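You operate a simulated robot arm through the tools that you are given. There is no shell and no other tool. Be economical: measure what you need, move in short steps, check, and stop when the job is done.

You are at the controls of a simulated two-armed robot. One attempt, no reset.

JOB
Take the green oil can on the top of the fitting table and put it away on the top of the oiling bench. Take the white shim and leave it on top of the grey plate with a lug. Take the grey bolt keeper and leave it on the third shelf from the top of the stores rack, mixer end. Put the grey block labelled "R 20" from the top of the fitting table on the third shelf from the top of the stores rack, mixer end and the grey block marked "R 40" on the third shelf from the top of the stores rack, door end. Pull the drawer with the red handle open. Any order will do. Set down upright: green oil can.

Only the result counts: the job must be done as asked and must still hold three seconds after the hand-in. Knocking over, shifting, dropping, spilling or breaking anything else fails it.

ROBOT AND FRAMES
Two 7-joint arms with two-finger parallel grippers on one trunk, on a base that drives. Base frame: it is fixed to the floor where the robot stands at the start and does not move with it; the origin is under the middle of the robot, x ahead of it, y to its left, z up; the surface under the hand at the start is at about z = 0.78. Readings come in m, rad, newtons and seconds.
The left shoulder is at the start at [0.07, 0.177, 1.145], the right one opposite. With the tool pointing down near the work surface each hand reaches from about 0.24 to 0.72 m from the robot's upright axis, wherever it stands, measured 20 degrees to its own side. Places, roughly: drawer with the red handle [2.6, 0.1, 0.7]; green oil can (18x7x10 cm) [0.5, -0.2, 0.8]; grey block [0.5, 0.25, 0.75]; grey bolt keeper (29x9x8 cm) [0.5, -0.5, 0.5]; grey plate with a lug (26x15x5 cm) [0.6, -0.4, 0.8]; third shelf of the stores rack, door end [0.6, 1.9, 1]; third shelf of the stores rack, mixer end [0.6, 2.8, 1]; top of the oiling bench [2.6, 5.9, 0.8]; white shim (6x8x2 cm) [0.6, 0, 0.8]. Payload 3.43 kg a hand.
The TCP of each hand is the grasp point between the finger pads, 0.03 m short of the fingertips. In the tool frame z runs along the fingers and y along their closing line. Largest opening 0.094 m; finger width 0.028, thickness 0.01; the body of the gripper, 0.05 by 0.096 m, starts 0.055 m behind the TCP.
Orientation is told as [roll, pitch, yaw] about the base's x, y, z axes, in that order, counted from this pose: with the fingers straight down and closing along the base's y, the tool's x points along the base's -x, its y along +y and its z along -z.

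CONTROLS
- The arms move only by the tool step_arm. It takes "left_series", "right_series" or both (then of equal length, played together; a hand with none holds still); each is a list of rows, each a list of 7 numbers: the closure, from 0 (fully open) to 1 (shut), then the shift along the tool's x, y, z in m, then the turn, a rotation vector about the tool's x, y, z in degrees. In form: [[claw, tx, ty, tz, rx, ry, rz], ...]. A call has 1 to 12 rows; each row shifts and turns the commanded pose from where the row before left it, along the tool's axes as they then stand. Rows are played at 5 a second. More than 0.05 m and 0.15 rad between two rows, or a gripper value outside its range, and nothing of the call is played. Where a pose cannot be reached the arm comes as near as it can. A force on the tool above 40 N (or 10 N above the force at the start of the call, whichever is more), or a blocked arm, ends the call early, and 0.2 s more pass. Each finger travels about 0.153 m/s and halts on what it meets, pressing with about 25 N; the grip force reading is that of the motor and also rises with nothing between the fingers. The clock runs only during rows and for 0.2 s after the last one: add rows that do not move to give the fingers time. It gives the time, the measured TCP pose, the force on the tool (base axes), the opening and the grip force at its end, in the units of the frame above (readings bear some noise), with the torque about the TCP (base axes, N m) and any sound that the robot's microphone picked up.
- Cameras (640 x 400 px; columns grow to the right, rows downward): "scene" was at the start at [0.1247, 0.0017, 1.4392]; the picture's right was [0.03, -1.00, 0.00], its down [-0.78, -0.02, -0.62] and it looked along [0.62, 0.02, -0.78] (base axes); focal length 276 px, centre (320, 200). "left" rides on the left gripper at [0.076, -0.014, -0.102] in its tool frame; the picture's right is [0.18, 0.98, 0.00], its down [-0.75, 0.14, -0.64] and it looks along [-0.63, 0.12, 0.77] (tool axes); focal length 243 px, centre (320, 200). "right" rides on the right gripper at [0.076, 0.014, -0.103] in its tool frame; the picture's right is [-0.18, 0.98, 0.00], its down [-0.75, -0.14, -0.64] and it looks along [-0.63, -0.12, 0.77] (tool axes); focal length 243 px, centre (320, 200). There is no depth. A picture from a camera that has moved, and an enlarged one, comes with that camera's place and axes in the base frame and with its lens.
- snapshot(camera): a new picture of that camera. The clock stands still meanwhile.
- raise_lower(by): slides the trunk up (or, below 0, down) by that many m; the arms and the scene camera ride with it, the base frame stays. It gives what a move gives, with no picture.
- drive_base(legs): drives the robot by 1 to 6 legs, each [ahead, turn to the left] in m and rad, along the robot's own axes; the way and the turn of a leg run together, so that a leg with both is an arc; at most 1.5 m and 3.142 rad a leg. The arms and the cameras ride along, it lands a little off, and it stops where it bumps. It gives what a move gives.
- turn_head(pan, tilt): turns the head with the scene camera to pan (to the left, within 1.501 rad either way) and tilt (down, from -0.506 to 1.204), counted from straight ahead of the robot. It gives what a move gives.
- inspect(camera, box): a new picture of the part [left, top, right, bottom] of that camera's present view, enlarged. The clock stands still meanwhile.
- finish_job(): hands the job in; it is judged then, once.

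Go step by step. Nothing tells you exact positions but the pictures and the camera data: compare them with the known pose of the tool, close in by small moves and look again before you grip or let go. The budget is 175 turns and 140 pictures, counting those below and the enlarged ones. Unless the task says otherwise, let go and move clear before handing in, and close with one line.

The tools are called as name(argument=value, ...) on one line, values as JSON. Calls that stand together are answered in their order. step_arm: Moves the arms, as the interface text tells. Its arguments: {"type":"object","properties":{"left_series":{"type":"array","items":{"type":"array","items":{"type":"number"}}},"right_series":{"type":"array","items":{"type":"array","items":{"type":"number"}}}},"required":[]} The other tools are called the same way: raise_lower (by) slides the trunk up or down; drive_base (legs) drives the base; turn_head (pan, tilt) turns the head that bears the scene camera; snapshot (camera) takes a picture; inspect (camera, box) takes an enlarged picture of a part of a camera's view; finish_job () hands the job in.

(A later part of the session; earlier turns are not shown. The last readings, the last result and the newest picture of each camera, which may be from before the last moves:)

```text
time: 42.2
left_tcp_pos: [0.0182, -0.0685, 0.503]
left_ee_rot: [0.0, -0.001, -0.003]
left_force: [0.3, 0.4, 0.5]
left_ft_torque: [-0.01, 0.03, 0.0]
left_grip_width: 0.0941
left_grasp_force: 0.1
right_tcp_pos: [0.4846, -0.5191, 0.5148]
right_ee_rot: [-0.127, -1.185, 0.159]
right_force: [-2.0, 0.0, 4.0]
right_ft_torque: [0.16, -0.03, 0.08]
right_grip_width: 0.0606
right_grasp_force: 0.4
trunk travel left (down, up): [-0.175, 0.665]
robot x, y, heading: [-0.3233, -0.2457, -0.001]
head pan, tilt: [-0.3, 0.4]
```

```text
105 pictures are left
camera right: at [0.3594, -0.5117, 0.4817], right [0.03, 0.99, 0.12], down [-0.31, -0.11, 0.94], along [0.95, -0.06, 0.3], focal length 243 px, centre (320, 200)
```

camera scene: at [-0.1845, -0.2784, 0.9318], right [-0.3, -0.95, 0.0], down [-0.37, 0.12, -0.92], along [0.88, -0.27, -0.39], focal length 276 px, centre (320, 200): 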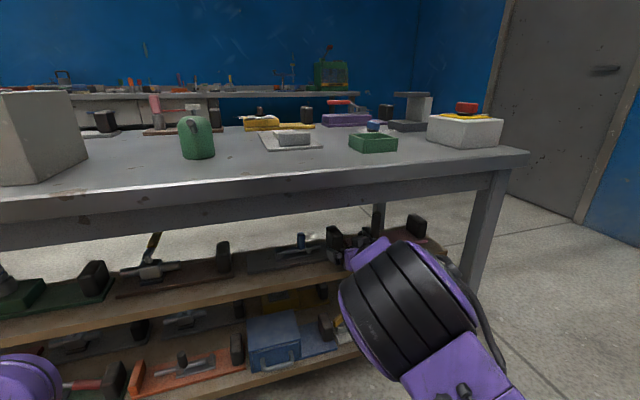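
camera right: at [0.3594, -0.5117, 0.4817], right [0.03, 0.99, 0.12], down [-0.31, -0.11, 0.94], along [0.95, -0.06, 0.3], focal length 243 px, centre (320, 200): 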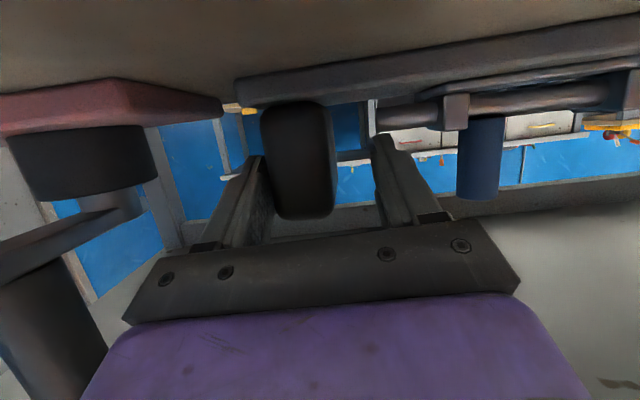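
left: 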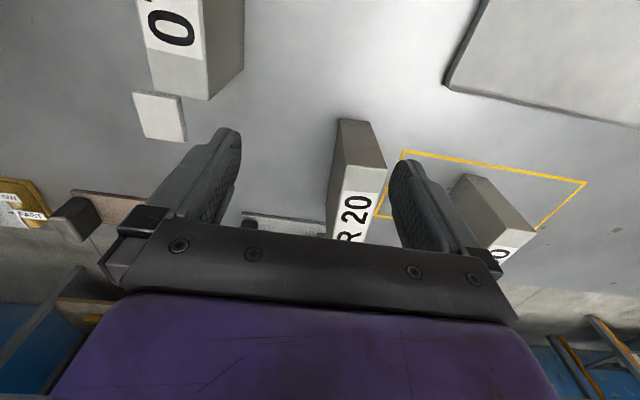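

The left finger is close to the knob; shift 1 cm to -y and slightly up before closing.

step_arm(right_series=[[0.36, -0.002, -0.005, 0, 0, 0, 0], [0.36, -0.002, -0.005, 0, 0, 0, 0], [0.36, 0, 0, 0, 0, 0, 0]])

snapshot(camera="right")

```text
time: 43.0
left_tcp_pos: [0.0189, -0.0696, 0.5029]
left_ee_rot: [-0.001, 0.001, -0.002]
left_force: [-0.3, -0.9, 0.2]
left_ft_torque: [0.0, 0.02, 0.01]
left_grip_width: 0.0939
left_grasp_force: 0.0
right_tcp_pos: [0.4866, -0.5308, 0.5164]
right_ee_rot: [-0.122, -1.183, 0.157]
right_force: [-0.1, -0.6, 0.0]
right_ft_torque: [-0.01, 0.01, 0.01]
right_grip_width: 0.0601
right_grasp_force: 0.1
trunk travel left (down, up): [-0.175, 0.665]
robot x, y, heading: [-0.3191, -0.2502, 0.001]
head pan, tilt: [-0.3, 0.4]
```

```text
104 pictures are left
camera right: at [0.3617, -0.5221, 0.4834], right [0.03, 0.99, 0.12], down [-0.31, -0.11, 0.94], along [0.95, -0.06, 0.3], focal length 243 px, centre (320, 200)
```

right: 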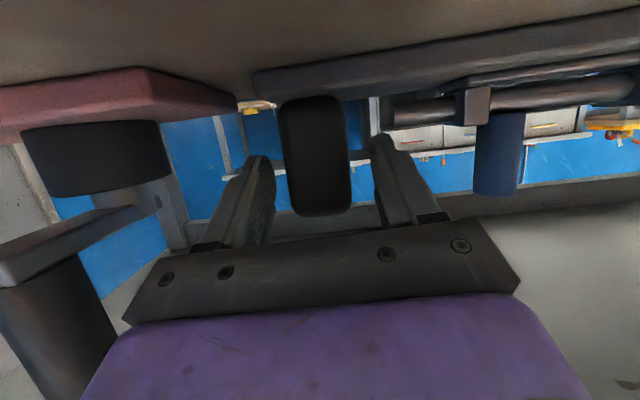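

Centred. Push 1 cm further, close, and lift 2 cm.

step_arm(right_series=[[0.36, -0.003, 0, 0.01, 0, 0, 0], [1, 0, 0, 0, 0, 0, 0], [1, 0, 0, 0, 0, 0, 0], [1, 0, 0, 0, 0, 0, 0], [1, -0.009, 0, -0.004, 0, 0, 0], [1, -0.009, 0, -0.004, 0, 0, 0], [1, -0.009, 0, -0.004, 0, 0, 0], [1, 0, 0, 0, 0, 0, 0]])

snapshot(camera="right")

snapshot(camera="scene")

```text
time: 44.8
left_tcp_pos: [0.0199, -0.0702, 0.5016]
left_ee_rot: [0.001, -0.001, -0.003]
left_force: [-0.6, 0.4, -0.2]
left_ft_torque: [-0.01, -0.02, 0.03]
left_grip_width: 0.0941
left_grasp_force: 0.1
right_tcp_pos: [0.4945, -0.5309, 0.5453]
right_ee_rot: [-0.124, -1.185, 0.156]
right_force: [0.0, 0.3, -4.3]
right_ft_torque: [-0.37, 0.08, 0.02]
right_grip_width: 0.0385
right_grasp_force: 24.6
trunk travel left (down, up): [-0.175, 0.665]
robot x, y, heading: [-0.3229, -0.2499, 0.0]
head pan, tilt: [-0.3, 0.4]
```

```text
103 pictures are left
camera right: at [0.371, -0.5212, 0.5118], right [0.03, 0.99, 0.12], down [-0.31, -0.11, 0.95], along [0.95, -0.06, 0.3], focal length 243 px, centre (320, 200)
```

right: 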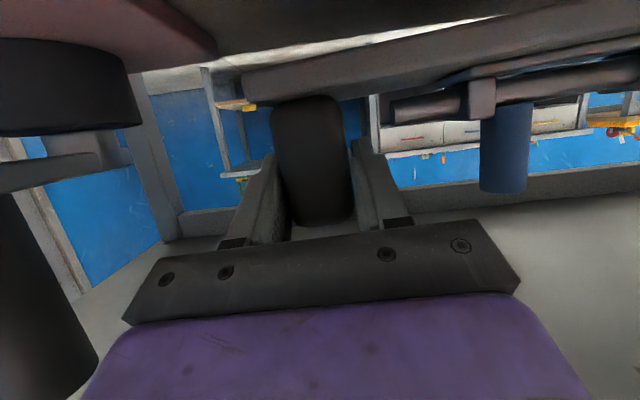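

```text
102 pictures are left
camera scene: at [-0.184, -0.2785, 0.9317], right [-0.3, -0.95, 0.0], down [-0.37, 0.12, -0.92], along [0.88, -0.27, -0.39], focal length 276 px, centre (320, 200)
```

scene: 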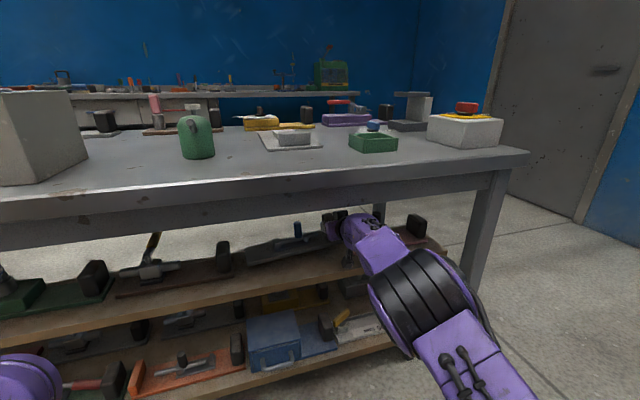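

Held (≈4.3 N). Lift a little more and drive straight back.

step_arm(right_series=[[1, -0.009, 0, -0.004, 0, 0, 0], [1, -0.009, 0, -0.004, 0, 0, 0], [1, 0, 0, 0, 0, 0, 0]])

drive_base(legs=[[-0.35, 0]])

snapshot(camera="scene")

snapshot(camera="right")

```text
time: 45.6
left_tcp_pos: [0.0197, -0.0697, 0.502]
left_ee_rot: [0.001, -0.001, -0.002]
left_force: [0.3, 0.0, 0.2]
left_ft_torque: [0.0, -0.03, 0.03]
left_grip_width: 0.0939
left_grasp_force: 0.0
right_tcp_pos: [0.4944, -0.5277, 0.5648]
right_ee_rot: [-0.125, -1.183, 0.157]
right_force: [0.0, 0.2, -4.4]
right_ft_torque: [-0.36, 0.05, -0.01]
right_grip_width: 0.0382
right_grasp_force: 24.5
trunk travel left (down, up): [-0.175, 0.665]
robot x, y, heading: [-0.319, -0.2534, -0.003]
head pan, tilt: [-0.3, 0.4]
```

```text
time: 47.8
left_tcp_pos: [-0.3306, -0.0693, 0.502]
left_ee_rot: [0.001, 0.0, -0.005]
left_force: [-0.7, -1.0, 0.0]
left_ft_torque: [0.0, -0.01, 0.03]
left_grip_width: 0.0939
left_grasp_force: 0.0
right_tcp_pos: [0.1433, -0.5287, 0.5634]
right_ee_rot: [-0.124, -1.183, 0.153]
right_force: [-0.3, -0.2, -3.9]
right_ft_torque: [-0.36, 0.07, 0.02]
right_grip_width: 0.0383
right_grasp_force: 25.1
trunk travel left (down, up): [-0.175, 0.665]
robot x, y, heading: [-0.6727, -0.2529, -0.004]
head pan, tilt: [-0.3, 0.4]
```

```text
101 pictures are left
camera scene: at [-0.535, -0.2776, 0.9317], right [-0.3, -0.95, 0.0], down [-0.37, 0.12, -0.92], along [0.88, -0.28, -0.39], focal length 276 px, centre (320, 200)
```

scene: 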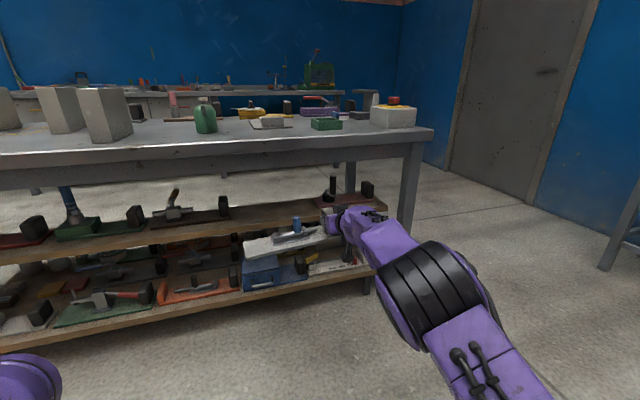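

```text
100 pictures are left
camera right: at [0.0179, -0.5203, 0.5313], right [0.03, 0.99, 0.12], down [-0.31, -0.11, 0.94], along [0.95, -0.07, 0.3], focal length 243 px, centre (320, 200)
```

right: 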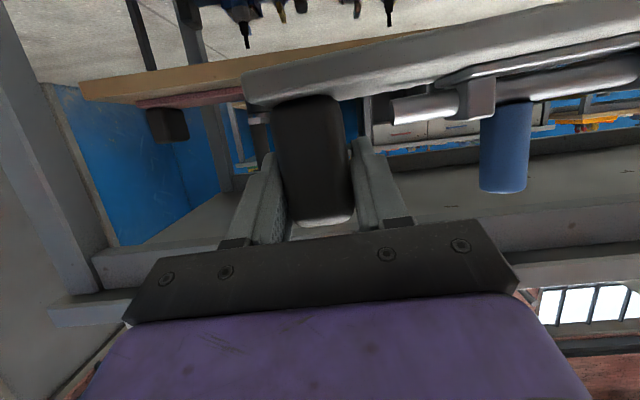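

Keeper is out and clear. Raise the trunk to its old height and drive to face R20; also pitch the left tool 45°.

raise_lower(by=0.4)

raise_lower(by=0.17)

drive_base(legs=[[0, 0.43], [0.58, 0], [0, -0.43]])

step_arm(left_series=[[0, -0.04, 0, 0, 0, -7.5, 0], [0, -0.04, 0, 0, 0, -7.5, 0], [0, -0.03, 0, 0, 0, -7.5, 0], [0, 0, 0, 0, 0, -7.5, 0], [0, 0, 0, 0, 0, -7.5, 0], [0, 0, 0, 0, 0, -7.5, 0], [0, 0, 0, 0, 0, 0, 0]])

snapshot(camera="left")

turn_head(pan=0.2, tilt=0.8)

snapshot(camera="scene")

```text
time: 51.7
left_tcp_pos: [-0.3312, -0.0698, 0.9026]
left_ee_rot: [0.001, 0.002, -0.005]
left_force: [0.1, -0.8, 0.3]
left_ft_torque: [0.01, 0.0, -0.02]
left_grip_width: 0.0941
left_grasp_force: 0.1
right_tcp_pos: [0.1435, -0.5281, 0.9645]
right_ee_rot: [-0.123, -1.183, 0.154]
right_force: [-0.5, -0.5, -4.9]
right_ft_torque: [-0.37, 0.06, -0.03]
right_grip_width: 0.0383
right_grasp_force: 24.8
trunk travel left (down, up): [-0.575, 0.265]
robot x, y, heading: [-0.675, -0.2536, -0.004]
head pan, tilt: [-0.3, 0.4]
```

```text
time: 53.6
left_tcp_pos: [-0.33, -0.0691, 1.0725]
left_ee_rot: [0.002, 0.0, -0.006]
left_force: [-0.3, -0.3, -0.3]
left_ft_torque: [0.01, -0.01, 0.03]
left_grip_width: 0.0939
left_grasp_force: 0.1
right_tcp_pos: [0.1425, -0.529, 1.135]
right_ee_rot: [-0.123, -1.182, 0.154]
right_force: [0.1, 0.0, -3.6]
right_ft_torque: [-0.37, 0.02, -0.02]
right_grip_width: 0.0383
right_grasp_force: 24.7
trunk travel left (down, up): [-0.745, 0.095]
robot x, y, heading: [-0.6712, -0.2455, -0.005]
head pan, tilt: [-0.3, 0.4]
```

```text
time: 59.4
left_tcp_pos: [0.1927, 0.1719, 1.0739]
left_ee_rot: [0.0, -0.001, 0.001]
left_force: [-1.2, 0.2, 0.3]
left_ft_torque: [0.03, 0.0, 0.01]
left_grip_width: 0.094
left_grasp_force: 0.0
right_tcp_pos: [0.6689, -0.2872, 1.1341]
right_ee_rot: [-0.126, -1.183, 0.16]
right_force: [0.7, 0.6, -4.1]
right_ft_torque: [-0.38, 0.06, -0.02]
right_grip_width: 0.0384
right_grasp_force: 25.3
trunk travel left (down, up): [-0.745, 0.095]
robot x, y, heading: [-0.1499, -0.0099, -0.002]
head pan, tilt: [-0.3, 0.4]
```

```text
time: 61.0
left_tcp_pos: [0.3004, 0.1712, 1.0858]
left_ee_rot: [0.001, -0.784, 0.0]
left_force: [0.4, -0.1, 0.3]
left_ft_torque: [0.02, 0.01, -0.02]
left_grip_width: 0.0941
left_grasp_force: 0.2
right_tcp_pos: [0.6691, -0.2866, 1.1345]
right_ee_rot: [-0.124, -1.184, 0.16]
right_force: [-0.3, 0.2, -4.0]
right_ft_torque: [-0.38, 0.09, 0.04]
right_grip_width: 0.0384
right_grasp_force: 24.9
trunk travel left (down, up): [-0.745, 0.095]
robot x, y, heading: [-0.1499, -0.0126, -0.001]
head pan, tilt: [-0.3, 0.4]
```

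```text
99 pictures are left
camera left: at [0.1738, 0.1567, 1.1042], right [-0.13, 0.98, -0.13], down [0.08, 0.14, 0.99], along [0.99, 0.12, -0.1], focal length 243 px, centre (320, 200)
```

left: 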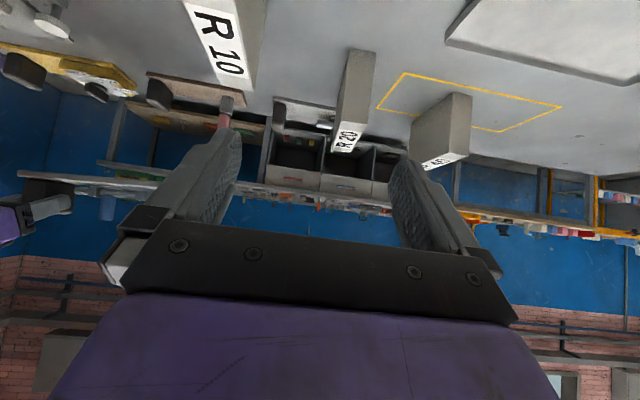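

```text
time: 61.9
left_tcp_pos: [0.2999, 0.172, 1.0854]
left_ee_rot: [0.001, -0.786, -0.001]
left_force: [0.7, -0.4, -0.2]
left_ft_torque: [0.01, -0.02, 0.0]
left_grip_width: 0.0939
left_grasp_force: 0.1
right_tcp_pos: [0.6676, -0.2876, 1.1346]
right_ee_rot: [-0.125, -1.182, 0.158]
right_force: [0.0, -0.2, -4.2]
right_ft_torque: [-0.34, 0.04, 0.01]
right_grip_width: 0.0384
right_grasp_force: 25.1
trunk travel left (down, up): [-0.745, 0.095]
robot x, y, heading: [-0.1479, -0.0102, -0.001]
head pan, tilt: [0.201, 0.799]
```

```text
98 pictures are left
camera scene: at [-0.02, 0.0045, 1.4667], right [0.2, -0.98, 0.0], down [-0.7, -0.14, -0.7], along [0.68, 0.14, -0.72], focal length 276 px, centre (320, 200)
```

scene: 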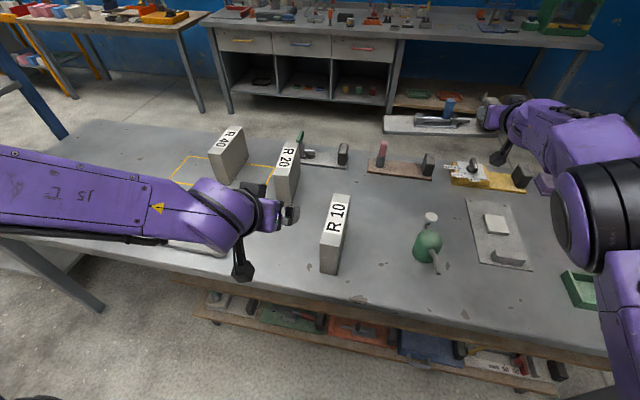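

inspect(camera="scene", box=[190, 110, 370, 220])

inspect(camera="left", box=[300, 30, 500, 180])

```text
3.56 times, centred on (280, 165) of scene
camera zoom: at [-0.02, 0.0045, 1.4667], right [0.2, -0.98, 0.0], down [-0.7, -0.14, -0.7], along [0.68, 0.14, -0.72], focal length 982 px, centre (462, 324)
```

zoom: 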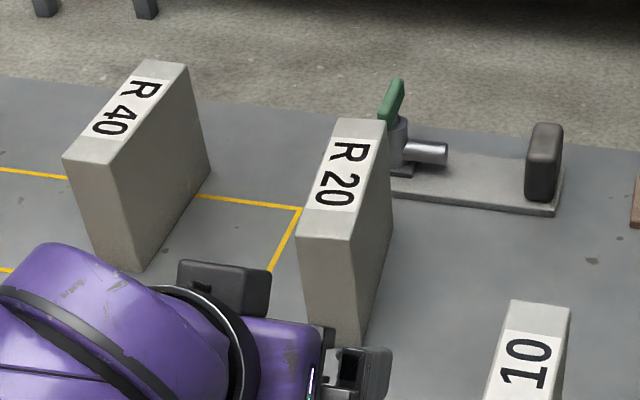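

```text
2.67 times, centred on (400, 105) of left
camera zoom: at [0.1739, 0.1565, 1.1044], right [-0.13, 0.98, -0.13], down [0.08, 0.14, 0.99], along [0.99, 0.12, -0.1], focal length 647 px, centre (107, 453)
```

zoom: 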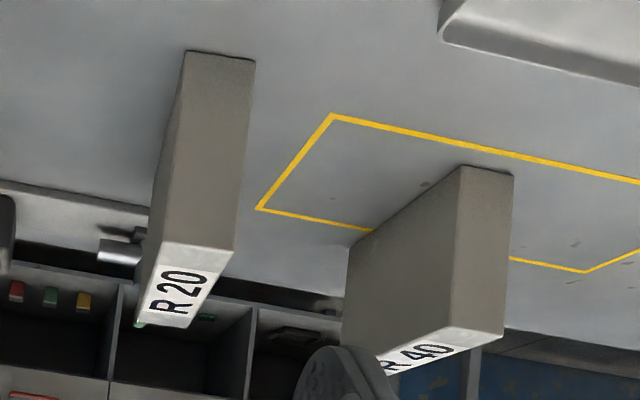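

R20's centre is [0.665, 0.254], yaw ≈4.4°; R40's centre [0.722, 0.495], yaw ≈0. Drive 10 cm ahead and bring the left hand above R20.

drive_base(legs=[[0.1, 0]])

step_arm(left_series=[[0, -0.016, 0.0166, 0.0404, 0, 0, 0], [0, -0.016, 0.0166, 0.0404, 0, 0, 0], [0, -0.016, 0.0166, 0.0404, 0, 0, 0], [0, -0.016, 0.0166, 0.0404, 0, 0, 0], [0, -0.016, 0.0166, 0.0404, 0, 0, 0], [0, 0, 0, 0, -3.1, 0, -3.1], [0, 0, 0, 0, 0, 0, 0]])

snapshot(camera="left")

snapshot(camera="scene")

```text
time: 63.1
left_tcp_pos: [0.3973, 0.1724, 1.0864]
left_ee_rot: [-0.001, -0.788, -0.002]
left_force: [-0.5, -0.1, -0.7]
left_ft_torque: [0.01, -0.01, 0.03]
left_grip_width: 0.0937
left_grasp_force: 0.0
right_tcp_pos: [0.766, -0.2859, 1.1383]
right_ee_rot: [-0.128, -1.185, 0.162]
right_force: [0.0, 0.8, -3.9]
right_ft_torque: [-0.35, 0.07, 0.03]
right_grip_width: 0.0383
right_grasp_force: 25.4
trunk travel left (down, up): [-0.745, 0.095]
robot x, y, heading: [-0.0474, -0.0116, 0.002]
head pan, tilt: [0.201, 0.799]
```

```text
time: 64.7
left_tcp_pos: [0.6, 0.2557, 0.9996]
left_ee_rot: [0.0, -0.785, 0.079]
left_force: [-0.4, -0.1, -0.8]
left_ft_torque: [-0.02, 0.05, -0.01]
left_grip_width: 0.0941
left_grasp_force: 0.0
right_tcp_pos: [0.7696, -0.2868, 1.1355]
right_ee_rot: [-0.126, -1.183, 0.162]
right_force: [-0.6, 0.3, -5.1]
right_ft_torque: [-0.34, 0.03, -0.03]
right_grip_width: 0.0385
right_grasp_force: 25.3
trunk travel left (down, up): [-0.745, 0.095]
robot x, y, heading: [-0.049, -0.0122, 0.002]
head pan, tilt: [0.201, 0.799]
```

```text
95 pictures are left
camera left: at [0.4755, 0.2306, 1.0185], right [-0.21, 0.97, -0.13], down [0.07, 0.15, 0.99], along [0.98, 0.19, -0.1], focal length 243 px, centre (320, 200)
```

left: 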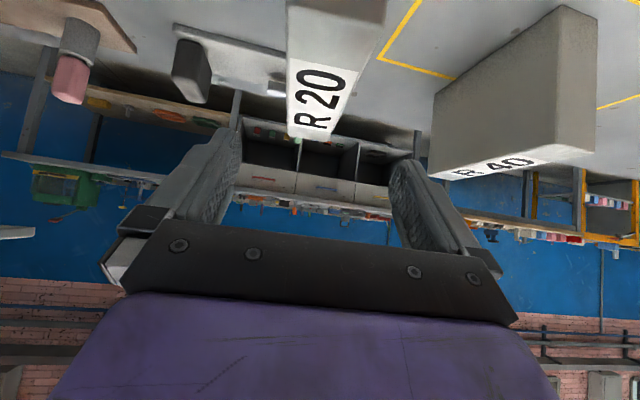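

```text
94 pictures are left
camera scene: at [0.0807, 0.0052, 1.4667], right [0.2, -0.98, 0.0], down [-0.7, -0.14, -0.7], along [0.68, 0.14, -0.72], focal length 276 px, centre (320, 200)
```

scene: 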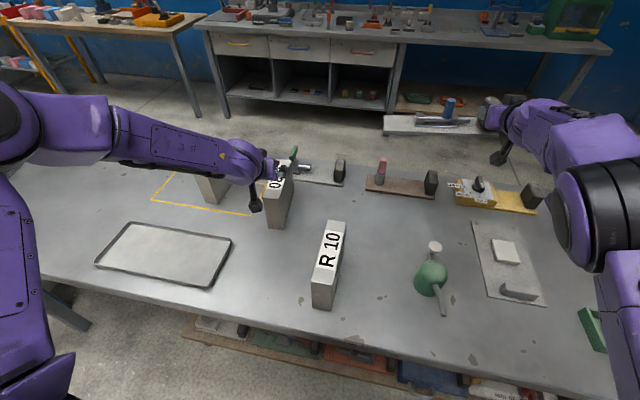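

Well aligned. Descend so the pads straddle R20 just below its top, then close.

step_arm(left_series=[[0, 0.009, -0.001, 0.037, 0, 0, 0], [0, 0.009, -0.001, 0.037, 0, 0, 0], [0, 0.009, -0.001, 0.037, 0, 0, 0], [0, 0, 0, 0, 0, 0, 0]])

snapshot(camera="left")

inspect(camera="scene", box=[170, 110, 370, 250])

```text
time: 65.7
left_tcp_pos: [0.6588, 0.2574, 0.9014]
left_ee_rot: [0.0, -0.785, 0.077]
left_force: [-0.5, 0.3, 0.4]
left_ft_torque: [0.03, 0.0, -0.01]
left_grip_width: 0.0938
left_grasp_force: 0.1
right_tcp_pos: [0.7699, -0.2857, 1.1341]
right_ee_rot: [-0.125, -1.183, 0.162]
right_force: [-0.5, 0.5, -4.4]
right_ft_torque: [-0.33, 0.07, -0.01]
right_grip_width: 0.0384
right_grasp_force: 25.4
trunk travel left (down, up): [-0.745, 0.095]
robot x, y, heading: [-0.0492, -0.0084, -0.002]
head pan, tilt: [0.201, 0.799]
```

```text
93 pictures are left
camera left: at [0.5346, 0.2333, 0.9198], right [-0.21, 0.97, -0.13], down [0.07, 0.15, 0.99], along [0.98, 0.19, -0.1], focal length 243 px, centre (320, 200)
```

left: 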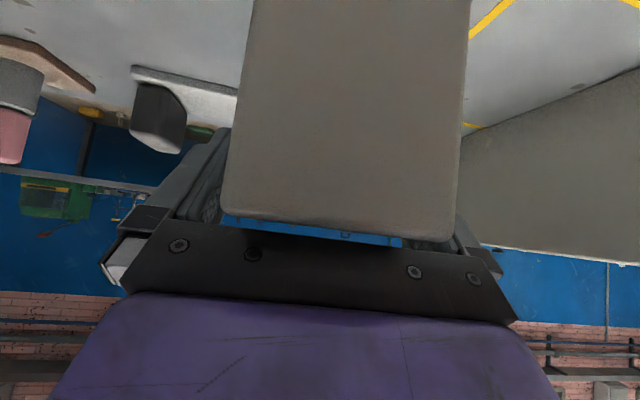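

```text
2.86 times, centred on (270, 180) of scene
camera zoom: at [0.0803, 0.0047, 1.4667], right [0.2, -0.98, 0.0], down [-0.7, -0.14, -0.7], along [0.68, 0.14, -0.72], focal length 789 px, centre (463, 257)
```

zoom: 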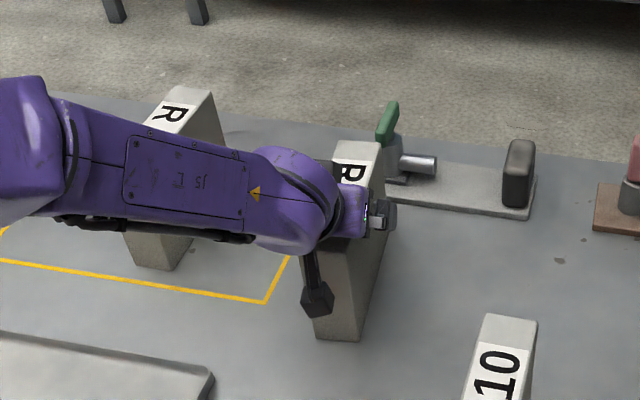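

Straddled. Close and lift; then check weight.

step_arm(left_series=[[1, 0, 0, 0, 0, 0, 0], [1, 0, 0, 0, 0, 0, 0], [1, 0, 0, 0, 0, 0, 0], [1, -0.014, 0, -0.014, 0, 0, 0], [1, -0.03, 0, -0.03, 0, 0, 0], [1, -0.03, 0, -0.03, 0, 0, 0], [1, 0, 0, 0, 0, 0, 0]])

snapshot(camera="left")

snapshot(camera="scene")

```text
time: 67.3
left_tcp_pos: [0.6629, 0.2591, 1.004]
left_ee_rot: [0.0, -0.783, 0.076]
left_force: [0.0, -0.6, -7.6]
left_ft_torque: [-0.01, 0.05, -0.01]
left_grip_width: 0.0544
left_grasp_force: 25.5
right_tcp_pos: [0.7714, -0.2835, 1.1332]
right_ee_rot: [-0.127, -1.181, 0.165]
right_force: [0.1, 0.5, -3.8]
right_ft_torque: [-0.31, 0.05, 0.0]
right_grip_width: 0.0383
right_grasp_force: 24.9
trunk travel left (down, up): [-0.745, 0.095]
robot x, y, heading: [-0.0508, -0.0117, -0.003]
head pan, tilt: [0.201, 0.799]
```

```text
91 pictures are left
camera left: at [0.5385, 0.2343, 1.0238], right [-0.21, 0.97, -0.13], down [0.07, 0.15, 0.99], along [0.98, 0.19, -0.1], focal length 243 px, centre (320, 200)
```

left: 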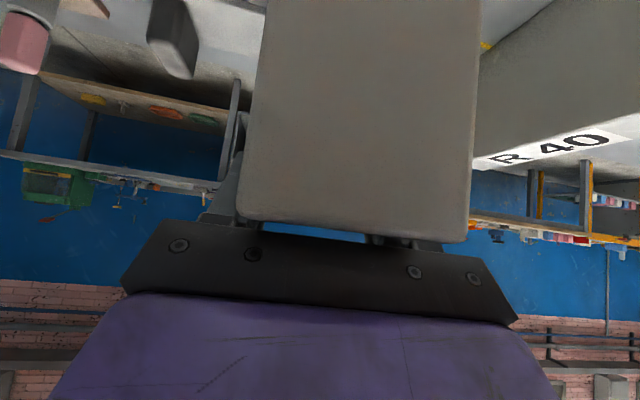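

```text
90 pictures are left
camera scene: at [0.0837, 0.0067, 1.4663], right [0.2, -0.98, 0.0], down [-0.7, -0.14, -0.69], along [0.68, 0.14, -0.72], focal length 276 px, centre (320, 200)
```

scene: 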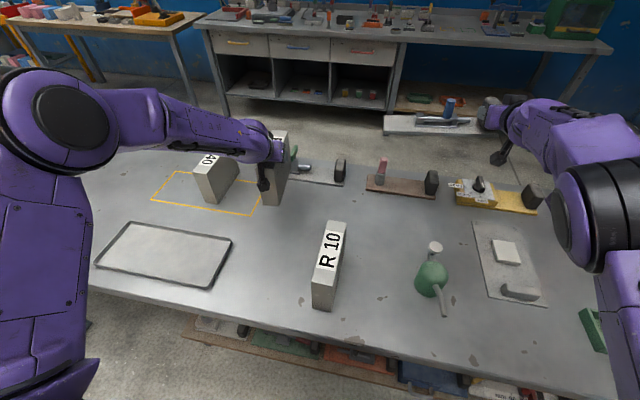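

R20 held (7.6 N, balanced). Lift it further, drive back, and pull both loads in close.

step_arm(left_series=[[1, -0.028, 0, -0.028, 0, 0, 0], [1, -0.028, 0, -0.028, 0, 0, 0], [1, 0, 0, 0, 0, 0, 0]])

drive_base(legs=[[-0.35, 0]])

step_arm(left_series=[[1, 0.03, 0.003, -0.03, 0, 0, 0], [1, 0.03, 0.003, -0.03, 0, 0, 0], [1, 0.03, 0.003, -0.03, 0, 0, 0], [1, 0.03, 0.003, -0.03, 0, 0, 0], [1, 0.03, 0.003, -0.03, 0, 0, 0], [1, 0, 0, 0, 0, 0, 0], [1, 0, 0, 0, 0, 0, 0]], right_series=[[1, 0.016, 0, -0.04, 0, 0, 0], [1, 0.016, 0, -0.04, 0, 0, 0], [1, 0.016, 0, -0.04, 0, 0, 0], [1, 0.016, 0, -0.04, 0, 0, 0], [1, 0.016, 0, -0.04, 0, 0, 0], [1, 0.016, 0, -0.04, 0, 0, 0], [1, 0, 0, 0, 0, 0, 0]])

snapshot(camera="scene")

```text
time: 68.1
left_tcp_pos: [0.6621, 0.2587, 1.0821]
left_ee_rot: [0.0, -0.781, 0.077]
left_force: [-0.6, 0.2, -8.0]
left_ft_torque: [0.01, 0.1, -0.01]
left_grip_width: 0.0543
left_grasp_force: 24.6
right_tcp_pos: [0.7727, -0.2843, 1.1336]
right_ee_rot: [-0.124, -1.181, 0.163]
right_force: [0.4, -0.5, -4.4]
right_ft_torque: [-0.35, 0.08, 0.0]
right_grip_width: 0.0382
right_grasp_force: 25.0
trunk travel left (down, up): [-0.745, 0.095]
robot x, y, heading: [-0.0473, -0.012, 0.004]
head pan, tilt: [0.201, 0.799]
```

```text
time: 70.3
left_tcp_pos: [0.3143, 0.2588, 1.0839]
left_ee_rot: [-0.001, -0.783, 0.081]
left_force: [-0.2, -0.4, -7.1]
left_ft_torque: [-0.01, 0.07, 0.0]
left_grip_width: 0.0542
left_grasp_force: 24.7
right_tcp_pos: [0.4243, -0.2837, 1.1328]
right_ee_rot: [-0.125, -1.18, 0.164]
right_force: [0.1, 0.2, -4.1]
right_ft_torque: [-0.34, 0.05, 0.01]
right_grip_width: 0.0383
right_grasp_force: 24.9
trunk travel left (down, up): [-0.745, 0.095]
robot x, y, heading: [-0.3962, -0.0125, 0.007]
head pan, tilt: [0.201, 0.799]
```

```text
time: 71.3
left_tcp_pos: [0.1512, 0.2576, 1.0856]
left_ee_rot: [0.004, -0.784, 0.078]
left_force: [-1.1, 0.6, -7.9]
left_ft_torque: [0.02, 0.08, 0.0]
left_grip_width: 0.0543
left_grasp_force: 25.2
right_tcp_pos: [0.2418, -0.3098, 1.0017]
right_ee_rot: [-0.025, -0.957, 0.039]
right_force: [-0.4, -0.7, -3.7]
right_ft_torque: [-0.35, 0.0, -0.01]
right_grip_width: 0.0383
right_grasp_force: 24.8
trunk travel left (down, up): [-0.745, 0.095]
robot x, y, heading: [-0.3953, -0.0141, 0.004]
head pan, tilt: [0.201, 0.799]
stopped in row 4 (right hand): the arm was blocked; the commanded pose is now the measured one
```

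```text
89 pictures are left
camera scene: at [-0.2689, 0.0045, 1.4668], right [0.2, -0.98, 0.0], down [-0.7, -0.15, -0.7], along [0.68, 0.14, -0.72], focal length 276 px, centre (320, 200)
```

scene: 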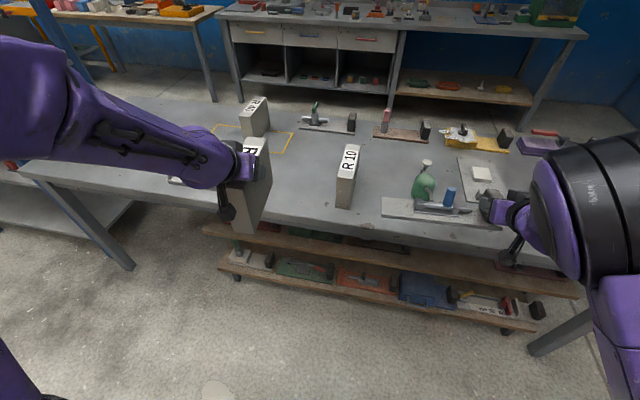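

Right hand stopped early but is in close enough. Drive: back 5 cm, turn left, go along the aisle to the mixer end, and look before turning to the rack.

drive_base(legs=[[-0.06, 0], [0, 1.567], [1.3, 0]])

turn_head(pan=-0.7, tilt=0.4)

snapshot(camera="scene")

```text
time: 82.1
left_tcp_pos: [-0.7185, 1.8183, 1.0851]
left_ee_rot: [0.001, -0.784, 1.644]
left_force: [-0.1, -0.4, -7.9]
left_ft_torque: [-0.07, 0.04, 0.02]
left_grip_width: 0.0547
left_grasp_force: 25.2
right_tcp_pos: [-0.1505, 1.9047, 1.0032]
right_ee_rot: [-0.024, -0.96, 1.605]
right_force: [0.2, 0.5, -4.0]
right_ft_torque: [-0.02, -0.37, 0.01]
right_grip_width: 0.0384
right_grasp_force: 25.0
trunk travel left (down, up): [-0.745, 0.095]
robot x, y, heading: [-0.4525, 1.2656, 1.565]
head pan, tilt: [0.201, 0.799]
```

```text
time: 83.3
left_tcp_pos: [-0.7159, 1.8185, 1.0839]
left_ee_rot: [0.004, -0.783, 1.643]
left_force: [-0.3, 0.0, -7.6]
left_ft_torque: [-0.09, -0.01, 0.0]
left_grip_width: 0.0543
left_grasp_force: 25.1
right_tcp_pos: [-0.1508, 1.9041, 1.0015]
right_ee_rot: [-0.02, -0.959, 1.601]
right_force: [-0.2, 0.2, -4.3]
right_ft_torque: [-0.06, -0.37, -0.02]
right_grip_width: 0.0383
right_grasp_force: 24.9
trunk travel left (down, up): [-0.745, 0.095]
robot x, y, heading: [-0.4514, 1.266, 1.573]
head pan, tilt: [-0.7, 0.4]
```

```text
88 pictures are left
camera scene: at [-0.3927, 1.3893, 1.5016], right [0.76, -0.65, 0.0], down [-0.25, -0.3, -0.92], along [0.59, 0.7, -0.39], focal length 276 px, centre (320, 200)
```

scene: 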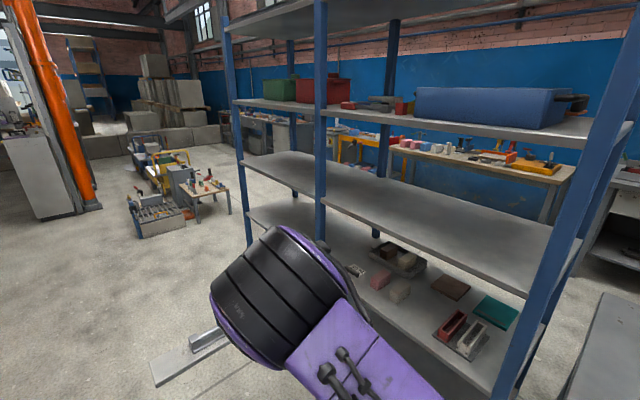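

The rack has two bays: door end y≈1.46–2.28, mixer end y≈2.3–3.15, front x≈0.36. Go to y≈2.72 and turn to face the rack.

drive_base(legs=[[1.45, 0], [0, -1.57]])

turn_head(pan=0, tilt=0.5)

snapshot(camera="scene")

snapshot(camera="left")

snapshot(camera="right")

```text
time: 94.2
left_tcp_pos: [0.1042, 2.9659, 1.0841]
left_ee_rot: [0.002, -0.783, 0.083]
left_force: [0.2, 0.3, -7.1]
left_ft_torque: [-0.02, 0.07, 0.02]
left_grip_width: 0.0543
left_grasp_force: 25.4
right_tcp_pos: [0.196, 2.4006, 1.0024]
right_ee_rot: [-0.021, -0.959, 0.041]
right_force: [0.2, -0.4, -3.8]
right_ft_torque: [-0.4, 0.1, 0.0]
right_grip_width: 0.0386
right_grasp_force: 25.0
trunk travel left (down, up): [-0.745, 0.095]
robot x, y, heading: [-0.4418, 2.6911, 0.006]
head pan, tilt: [-0.7, 0.4]
```

```text
time: 95.3
left_tcp_pos: [0.1046, 2.9651, 1.0836]
left_ee_rot: [0.001, -0.783, 0.083]
left_force: [-0.2, 0.1, -7.6]
left_ft_torque: [-0.05, 0.09, 0.03]
left_grip_width: 0.0543
left_grasp_force: 25.5
right_tcp_pos: [0.1956, 2.3992, 1.002]
right_ee_rot: [-0.02, -0.959, 0.038]
right_force: [-0.1, -0.9, -4.1]
right_ft_torque: [-0.36, 0.05, -0.03]
right_grip_width: 0.0381
right_grasp_force: 25.3
trunk travel left (down, up): [-0.745, 0.095]
robot x, y, heading: [-0.4472, 2.6946, 0.008]
head pan, tilt: [0.0, 0.499]
```

```text
87 pictures are left
camera scene: at [-0.3033, 2.6944, 1.4925], right [0.01, -1.0, 0.0], down [-0.48, 0.0, -0.88], along [0.88, 0.01, -0.48], focal length 276 px, centre (320, 200)
```

scene: 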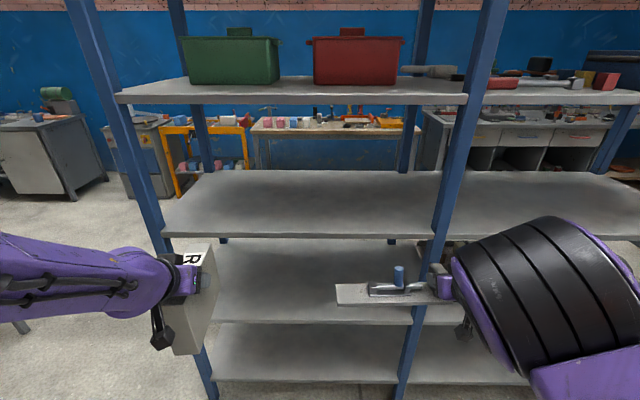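

```text
86 pictures are left
camera left: at [-0.0209, 2.9396, 1.1035], right [-0.21, 0.97, -0.13], down [0.07, 0.15, 0.99], along [0.97, 0.2, -0.1], focal length 243 px, centre (320, 200)
```

left: 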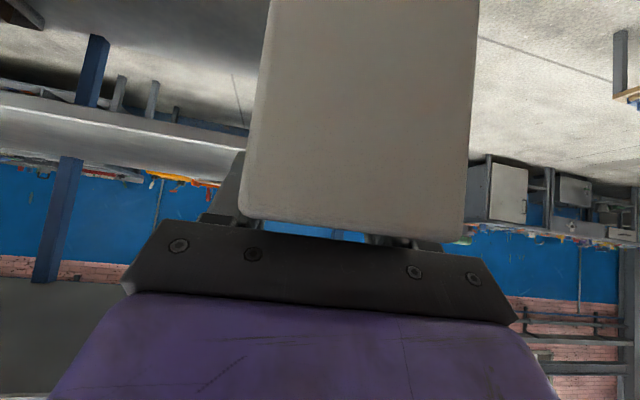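

```text
85 pictures are left
camera right: at [0.0672, 2.4116, 0.9972], right [0.08, 0.99, 0.14], down [-0.09, -0.13, 0.99], along [0.99, -0.09, 0.08], focal length 243 px, centre (320, 200)
```

right: 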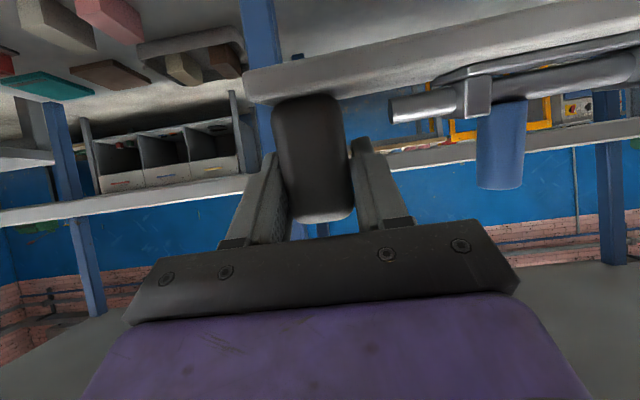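

The third shelf (z≈1.0, front x≈0.40, next shelf underside 1.376) is clear. Raise the trunk 9 cm, and bring the right hand inward/up.

raise_lower(by=0.09)

step_arm(right_series=[[1, -0.008, 0.03, -0.005, 0, 0, 0], [1, -0.008, 0.03, -0.005, 0, 0, 0], [1, -0.008, 0.03, -0.005, 0, 0, 0], [1, -0.008, 0.03, -0.005, 0, 0, 0], [1, 0, 0, 0, 0, -4, 0], [1, 0, 0, 0, 0, -4, 0], [1, 0, 0, 0, 0, -4, 0]])

snapshot(camera="scene")

```text
time: 96.5
left_tcp_pos: [0.1047, 2.9651, 1.173]
left_ee_rot: [0.001, -0.784, 0.083]
left_force: [0.3, 0.4, -7.6]
left_ft_torque: [0.02, 0.11, -0.02]
left_grip_width: 0.0544
left_grasp_force: 25.2
right_tcp_pos: [0.1972, 2.3996, 1.0909]
right_ee_rot: [-0.018, -0.96, 0.039]
right_force: [0.4, 0.3, -4.4]
right_ft_torque: [-0.37, 0.06, -0.01]
right_grip_width: 0.0384
right_grasp_force: 25.2
trunk travel left (down, up): [-0.835, 0.005]
robot x, y, heading: [-0.4422, 2.6942, 0.007]
head pan, tilt: [0.0, 0.499]
```

```text
time: 97.2
left_tcp_pos: [0.1035, 2.9658, 1.1724]
left_ee_rot: [0.0, -0.781, 0.083]
left_force: [0.0, 0.3, -7.8]
left_ft_torque: [0.02, 0.12, -0.02]
left_grip_width: 0.0544
left_grasp_force: 24.7
right_tcp_pos: [0.1636, 2.4522, 1.0148]
right_ee_rot: [0.008, -0.782, -0.015]
right_force: [0.6, 1.0, -4.6]
right_ft_torque: [-0.35, 0.01, 0.01]
right_grip_width: 0.0385
right_grasp_force: 24.6
trunk travel left (down, up): [-0.835, 0.005]
robot x, y, heading: [-0.4481, 2.6941, 0.008]
head pan, tilt: [0.0, 0.499]
stopped in row 3 (right hand): the arm was blocked; the commanded pose is now the measured one
```

```text
84 pictures are left
camera scene: at [-0.3025, 2.6957, 1.5824], right [0.01, -1.0, 0.0], down [-0.48, -0.01, -0.88], along [0.88, 0.01, -0.48], focal length 276 px, centre (320, 200)
```

scene: 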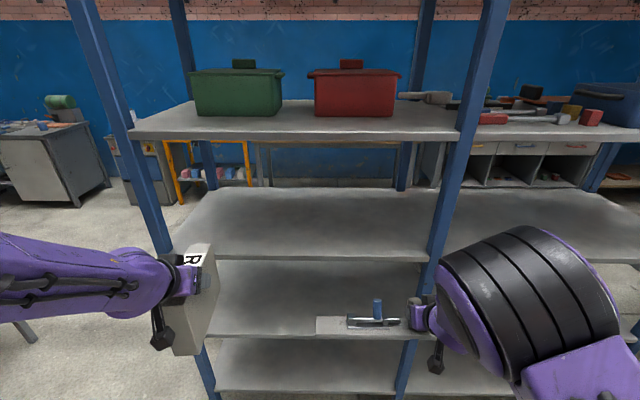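

The right arm is cramped; try raising it with pitch kept.

step_arm(right_series=[[1, -0.028, 0.0, -0.02, 0, 0, 0], [1, -0.028, 0.0, -0.02, 0, 0, 0], [1, -0.028, 0.0, -0.02, 0, 0, 0], [1, 0, 0, 0, 0, 0, 0]])

```text
time: 98.2
left_tcp_pos: [0.102, 2.9666, 1.1745]
left_ee_rot: [0.001, -0.785, 0.086]
left_force: [0.0, 0.5, -7.7]
left_ft_torque: [-0.03, 0.08, 0.03]
left_grip_width: 0.0545
left_grasp_force: 25.2
right_tcp_pos: [0.1777, 2.453, 1.1175]
right_ee_rot: [0.018, -0.785, -0.024]
right_force: [-0.9, -0.6, -3.5]
right_ft_torque: [-0.35, 0.07, 0.01]
right_grip_width: 0.0383
right_grasp_force: 25.4
trunk travel left (down, up): [-0.835, 0.005]
robot x, y, heading: [-0.4473, 2.6897, 0.012]
head pan, tilt: [0.0, 0.499]
```

step_arm(right_series=[[1, -0.02, 0.02, -0.02, 0, 0, 0], [1, -0.02, 0.02, -0.02, 0, 0, 0], [1, 0, 0.02, 0, 0, 0, 0], [1, 0, 0, 0, 0, -4, 0], [1, 0, 0, 0, 0, -4, 0], [1, 0, 0, 0, 0, -4, 0], [1, 0, 0, 0, 0, 0, 0]])

snapshot(camera="scene")

```text
time: 99.8
left_tcp_pos: [0.1039, 2.9663, 1.174]
left_ee_rot: [0.001, -0.784, 0.085]
left_force: [0.1, -0.5, -7.1]
left_ft_torque: [-0.01, 0.15, -0.04]
left_grip_width: 0.0546
left_grasp_force: 25.3
right_tcp_pos: [0.181, 2.5148, 1.1748]
right_ee_rot: [0.003, -0.996, -0.005]
right_force: [-0.3, 0.7, -4.2]
right_ft_torque: [-0.34, 0.05, -0.02]
right_grip_width: 0.0387
right_grasp_force: 25.4
trunk travel left (down, up): [-0.835, 0.005]
robot x, y, heading: [-0.446, 2.6941, 0.006]
head pan, tilt: [0.0, 0.499]
```

```text
83 pictures are left
camera scene: at [-0.3033, 2.6953, 1.5825], right [0.01, -1.0, 0.0], down [-0.48, -0.01, -0.88], along [0.88, 0.01, -0.48], focal length 276 px, centre (320, 200)
```

scene: 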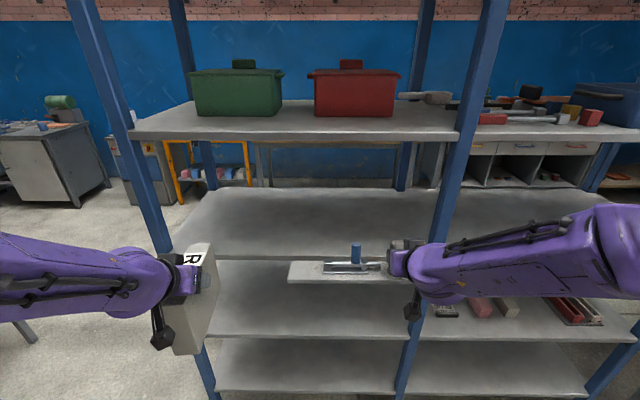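

Both loads are now above shelf height. Drive ahead 0.27 m so they enter the bay, then look.

drive_base(legs=[[0.26, 0]])

snapshot(camera="scene")

```text
time: 101.7
left_tcp_pos: [0.3626, 2.9635, 1.1739]
left_ee_rot: [0.002, -0.785, 0.079]
left_force: [-0.6, 0.0, -7.4]
left_ft_torque: [0.01, 0.06, 0.01]
left_grip_width: 0.0546
left_grasp_force: 25.0
right_tcp_pos: [0.4372, 2.5114, 1.174]
right_ee_rot: [0.001, -0.993, -0.01]
right_force: [-0.8, 1.3, -4.0]
right_ft_torque: [-0.4, 0.06, 0.0]
right_grip_width: 0.0386
right_grasp_force: 25.3
trunk travel left (down, up): [-0.835, 0.005]
robot x, y, heading: [-0.1815, 2.6951, 0.007]
head pan, tilt: [0.0, 0.499]
```

```text
82 pictures are left
camera scene: at [-0.0465, 2.6955, 1.5827], right [0.0, -1.0, 0.0], down [-0.48, 0.0, -0.88], along [0.88, 0.0, -0.48], focal length 276 px, centre (320, 200)
```

scene: 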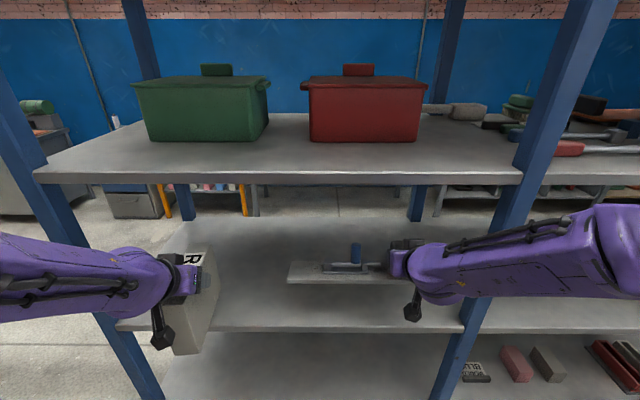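

Clearances look good. Extend both loads deeper over the shelf and level the keeper.

step_arm(left_series=[[1, -0.03, -0.0033, 0.03, 0, 0, 0], [1, -0.03, -0.0033, 0.03, 0, 0, 0], [1, -0.03, -0.0033, 0.03, 0, 0, 0], [1, -0.03, -0.0033, 0.03, 0, 0, 0], [1, -0.03, -0.0033, 0.03, 0, 0, 0], [1, 0.014, 0, 0.014, 0, 0, 0], [1, 0.014, 0, 0.014, 0, 0, 0], [1, 0, 0, 0, 0, 0, 0]], right_series=[[1, -0.0153, 0, 0.0235, 0, 0, 0], [1, -0.0153, 0, 0.0235, 0, 0, 0], [1, -0.0153, 0, 0.0235, 0, 0, 0], [1, -0.0153, 0, 0.0235, 0, 0, 0], [1, -0.0153, 0, 0.0235, 0, 0, 0], [1, 0, 0, 0, 0, -5.5, 0], [1, 0, 0, 0, 0, -5.5, 0], [1, 0, 0, 0, 0, 0, 0]])

snapshot(camera="scene")

snapshot(camera="right")

```text
time: 103.5
left_tcp_pos: [0.5791, 2.9648, 1.1331]
left_ee_rot: [0.002, -0.78, 0.08]
left_force: [0.2, 0.0, -7.9]
left_ft_torque: [0.0, 0.1, -0.02]
left_grip_width: 0.0544
left_grasp_force: 24.7
right_tcp_pos: [0.5814, 2.5109, 1.1727]
right_ee_rot: [0.001, -1.185, -0.009]
right_force: [-0.8, 0.7, -4.7]
right_ft_torque: [-0.36, 0.1, -0.01]
right_grip_width: 0.0383
right_grasp_force: 25.2
trunk travel left (down, up): [-0.835, 0.005]
robot x, y, heading: [-0.1849, 2.6988, 0.001]
head pan, tilt: [0.0, 0.499]
```

```text
81 pictures are left
camera scene: at [-0.0415, 2.697, 1.5822], right [0.0, -1.0, 0.0], down [-0.48, 0.0, -0.88], along [0.88, 0.0, -0.48], focal length 276 px, centre (320, 200)
```

scene: 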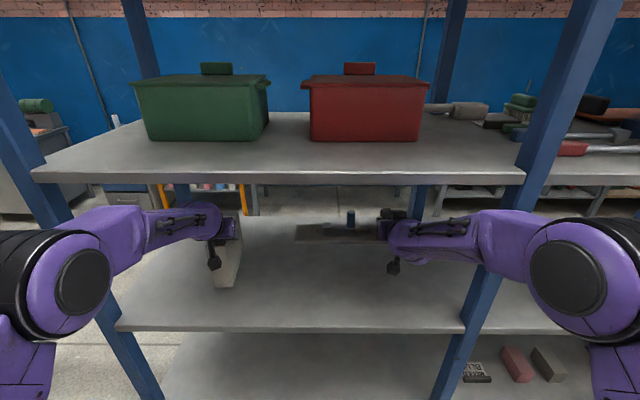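

```text
80 pictures are left
camera right: at [0.4562, 2.5279, 1.1394], right [0.08, 0.98, 0.17], down [-0.31, -0.14, 0.94], along [0.95, -0.13, 0.3], focal length 243 px, centre (320, 200)
```

right: 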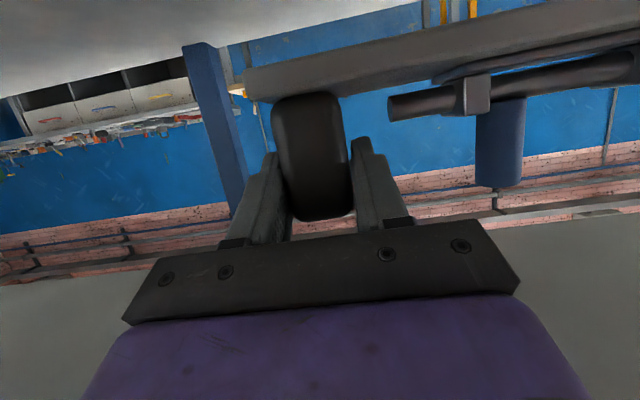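

Lower R20 in small steps until contact, with the keeper coming down 8 cm first.

step_arm(right_series=[[1, 0.0278, 0, 0.0113, 0, 0, 0], [1, 0.0278, 0, 0.0113, 0, 0, 0], [1, 0.0185, 0, 0.0075, 0, 0, 0], [1, 0, 0, 0, 0, 0, 0]])

step_arm(left_series=[[1, 0.0028, 0, 0.0028, 0, 0, 0], [1, 0.0021, 0, 0.0021, 0, 0, 0], [1, 0.0014, 0, 0.0014, 0, 0, 0], [1, 0.0014, 0, 0.0014, 0, 0, 0], [1, 0.0014, 0, 0.0014, 0, 0, 0], [1, 0.0014, 0, 0.0014, 0, 0, 0], [1, 0, 0, 0, 0, 0, 0]])

```text
time: 104.5
left_tcp_pos: [0.5794, 2.965, 1.1341]
left_ee_rot: [0.003, -0.782, 0.079]
left_force: [0.8, 0.3, -8.1]
left_ft_torque: [-0.02, 0.09, -0.01]
left_grip_width: 0.0543
left_grasp_force: 24.7
right_tcp_pos: [0.5783, 2.5103, 1.0926]
right_ee_rot: [0.004, -1.186, -0.009]
right_force: [0.3, 0.3, -4.1]
right_ft_torque: [-0.34, 0.09, 0.01]
right_grip_width: 0.0383
right_grasp_force: 25.4
trunk travel left (down, up): [-0.835, 0.005]
robot x, y, heading: [-0.1856, 2.6984, 0.004]
head pan, tilt: [0.0, 0.499]
```

```text
time: 106.1
left_tcp_pos: [0.5766, 2.964, 1.1215]
left_ee_rot: [0.002, -0.788, 0.078]
left_force: [2.4, 0.9, 2.6]
left_ft_torque: [0.02, -0.74, 0.11]
left_grip_width: 0.0548
left_grasp_force: 24.9
right_tcp_pos: [0.5771, 2.5104, 1.0948]
right_ee_rot: [0.004, -1.188, -0.012]
right_force: [-0.4, 0.1, -4.5]
right_ft_torque: [-0.37, 0.12, 0.0]
right_grip_width: 0.0383
right_grasp_force: 25.1
trunk travel left (down, up): [-0.835, 0.005]
robot x, y, heading: [-0.1872, 2.6899, 0.006]
head pan, tilt: [0.0, 0.499]
```

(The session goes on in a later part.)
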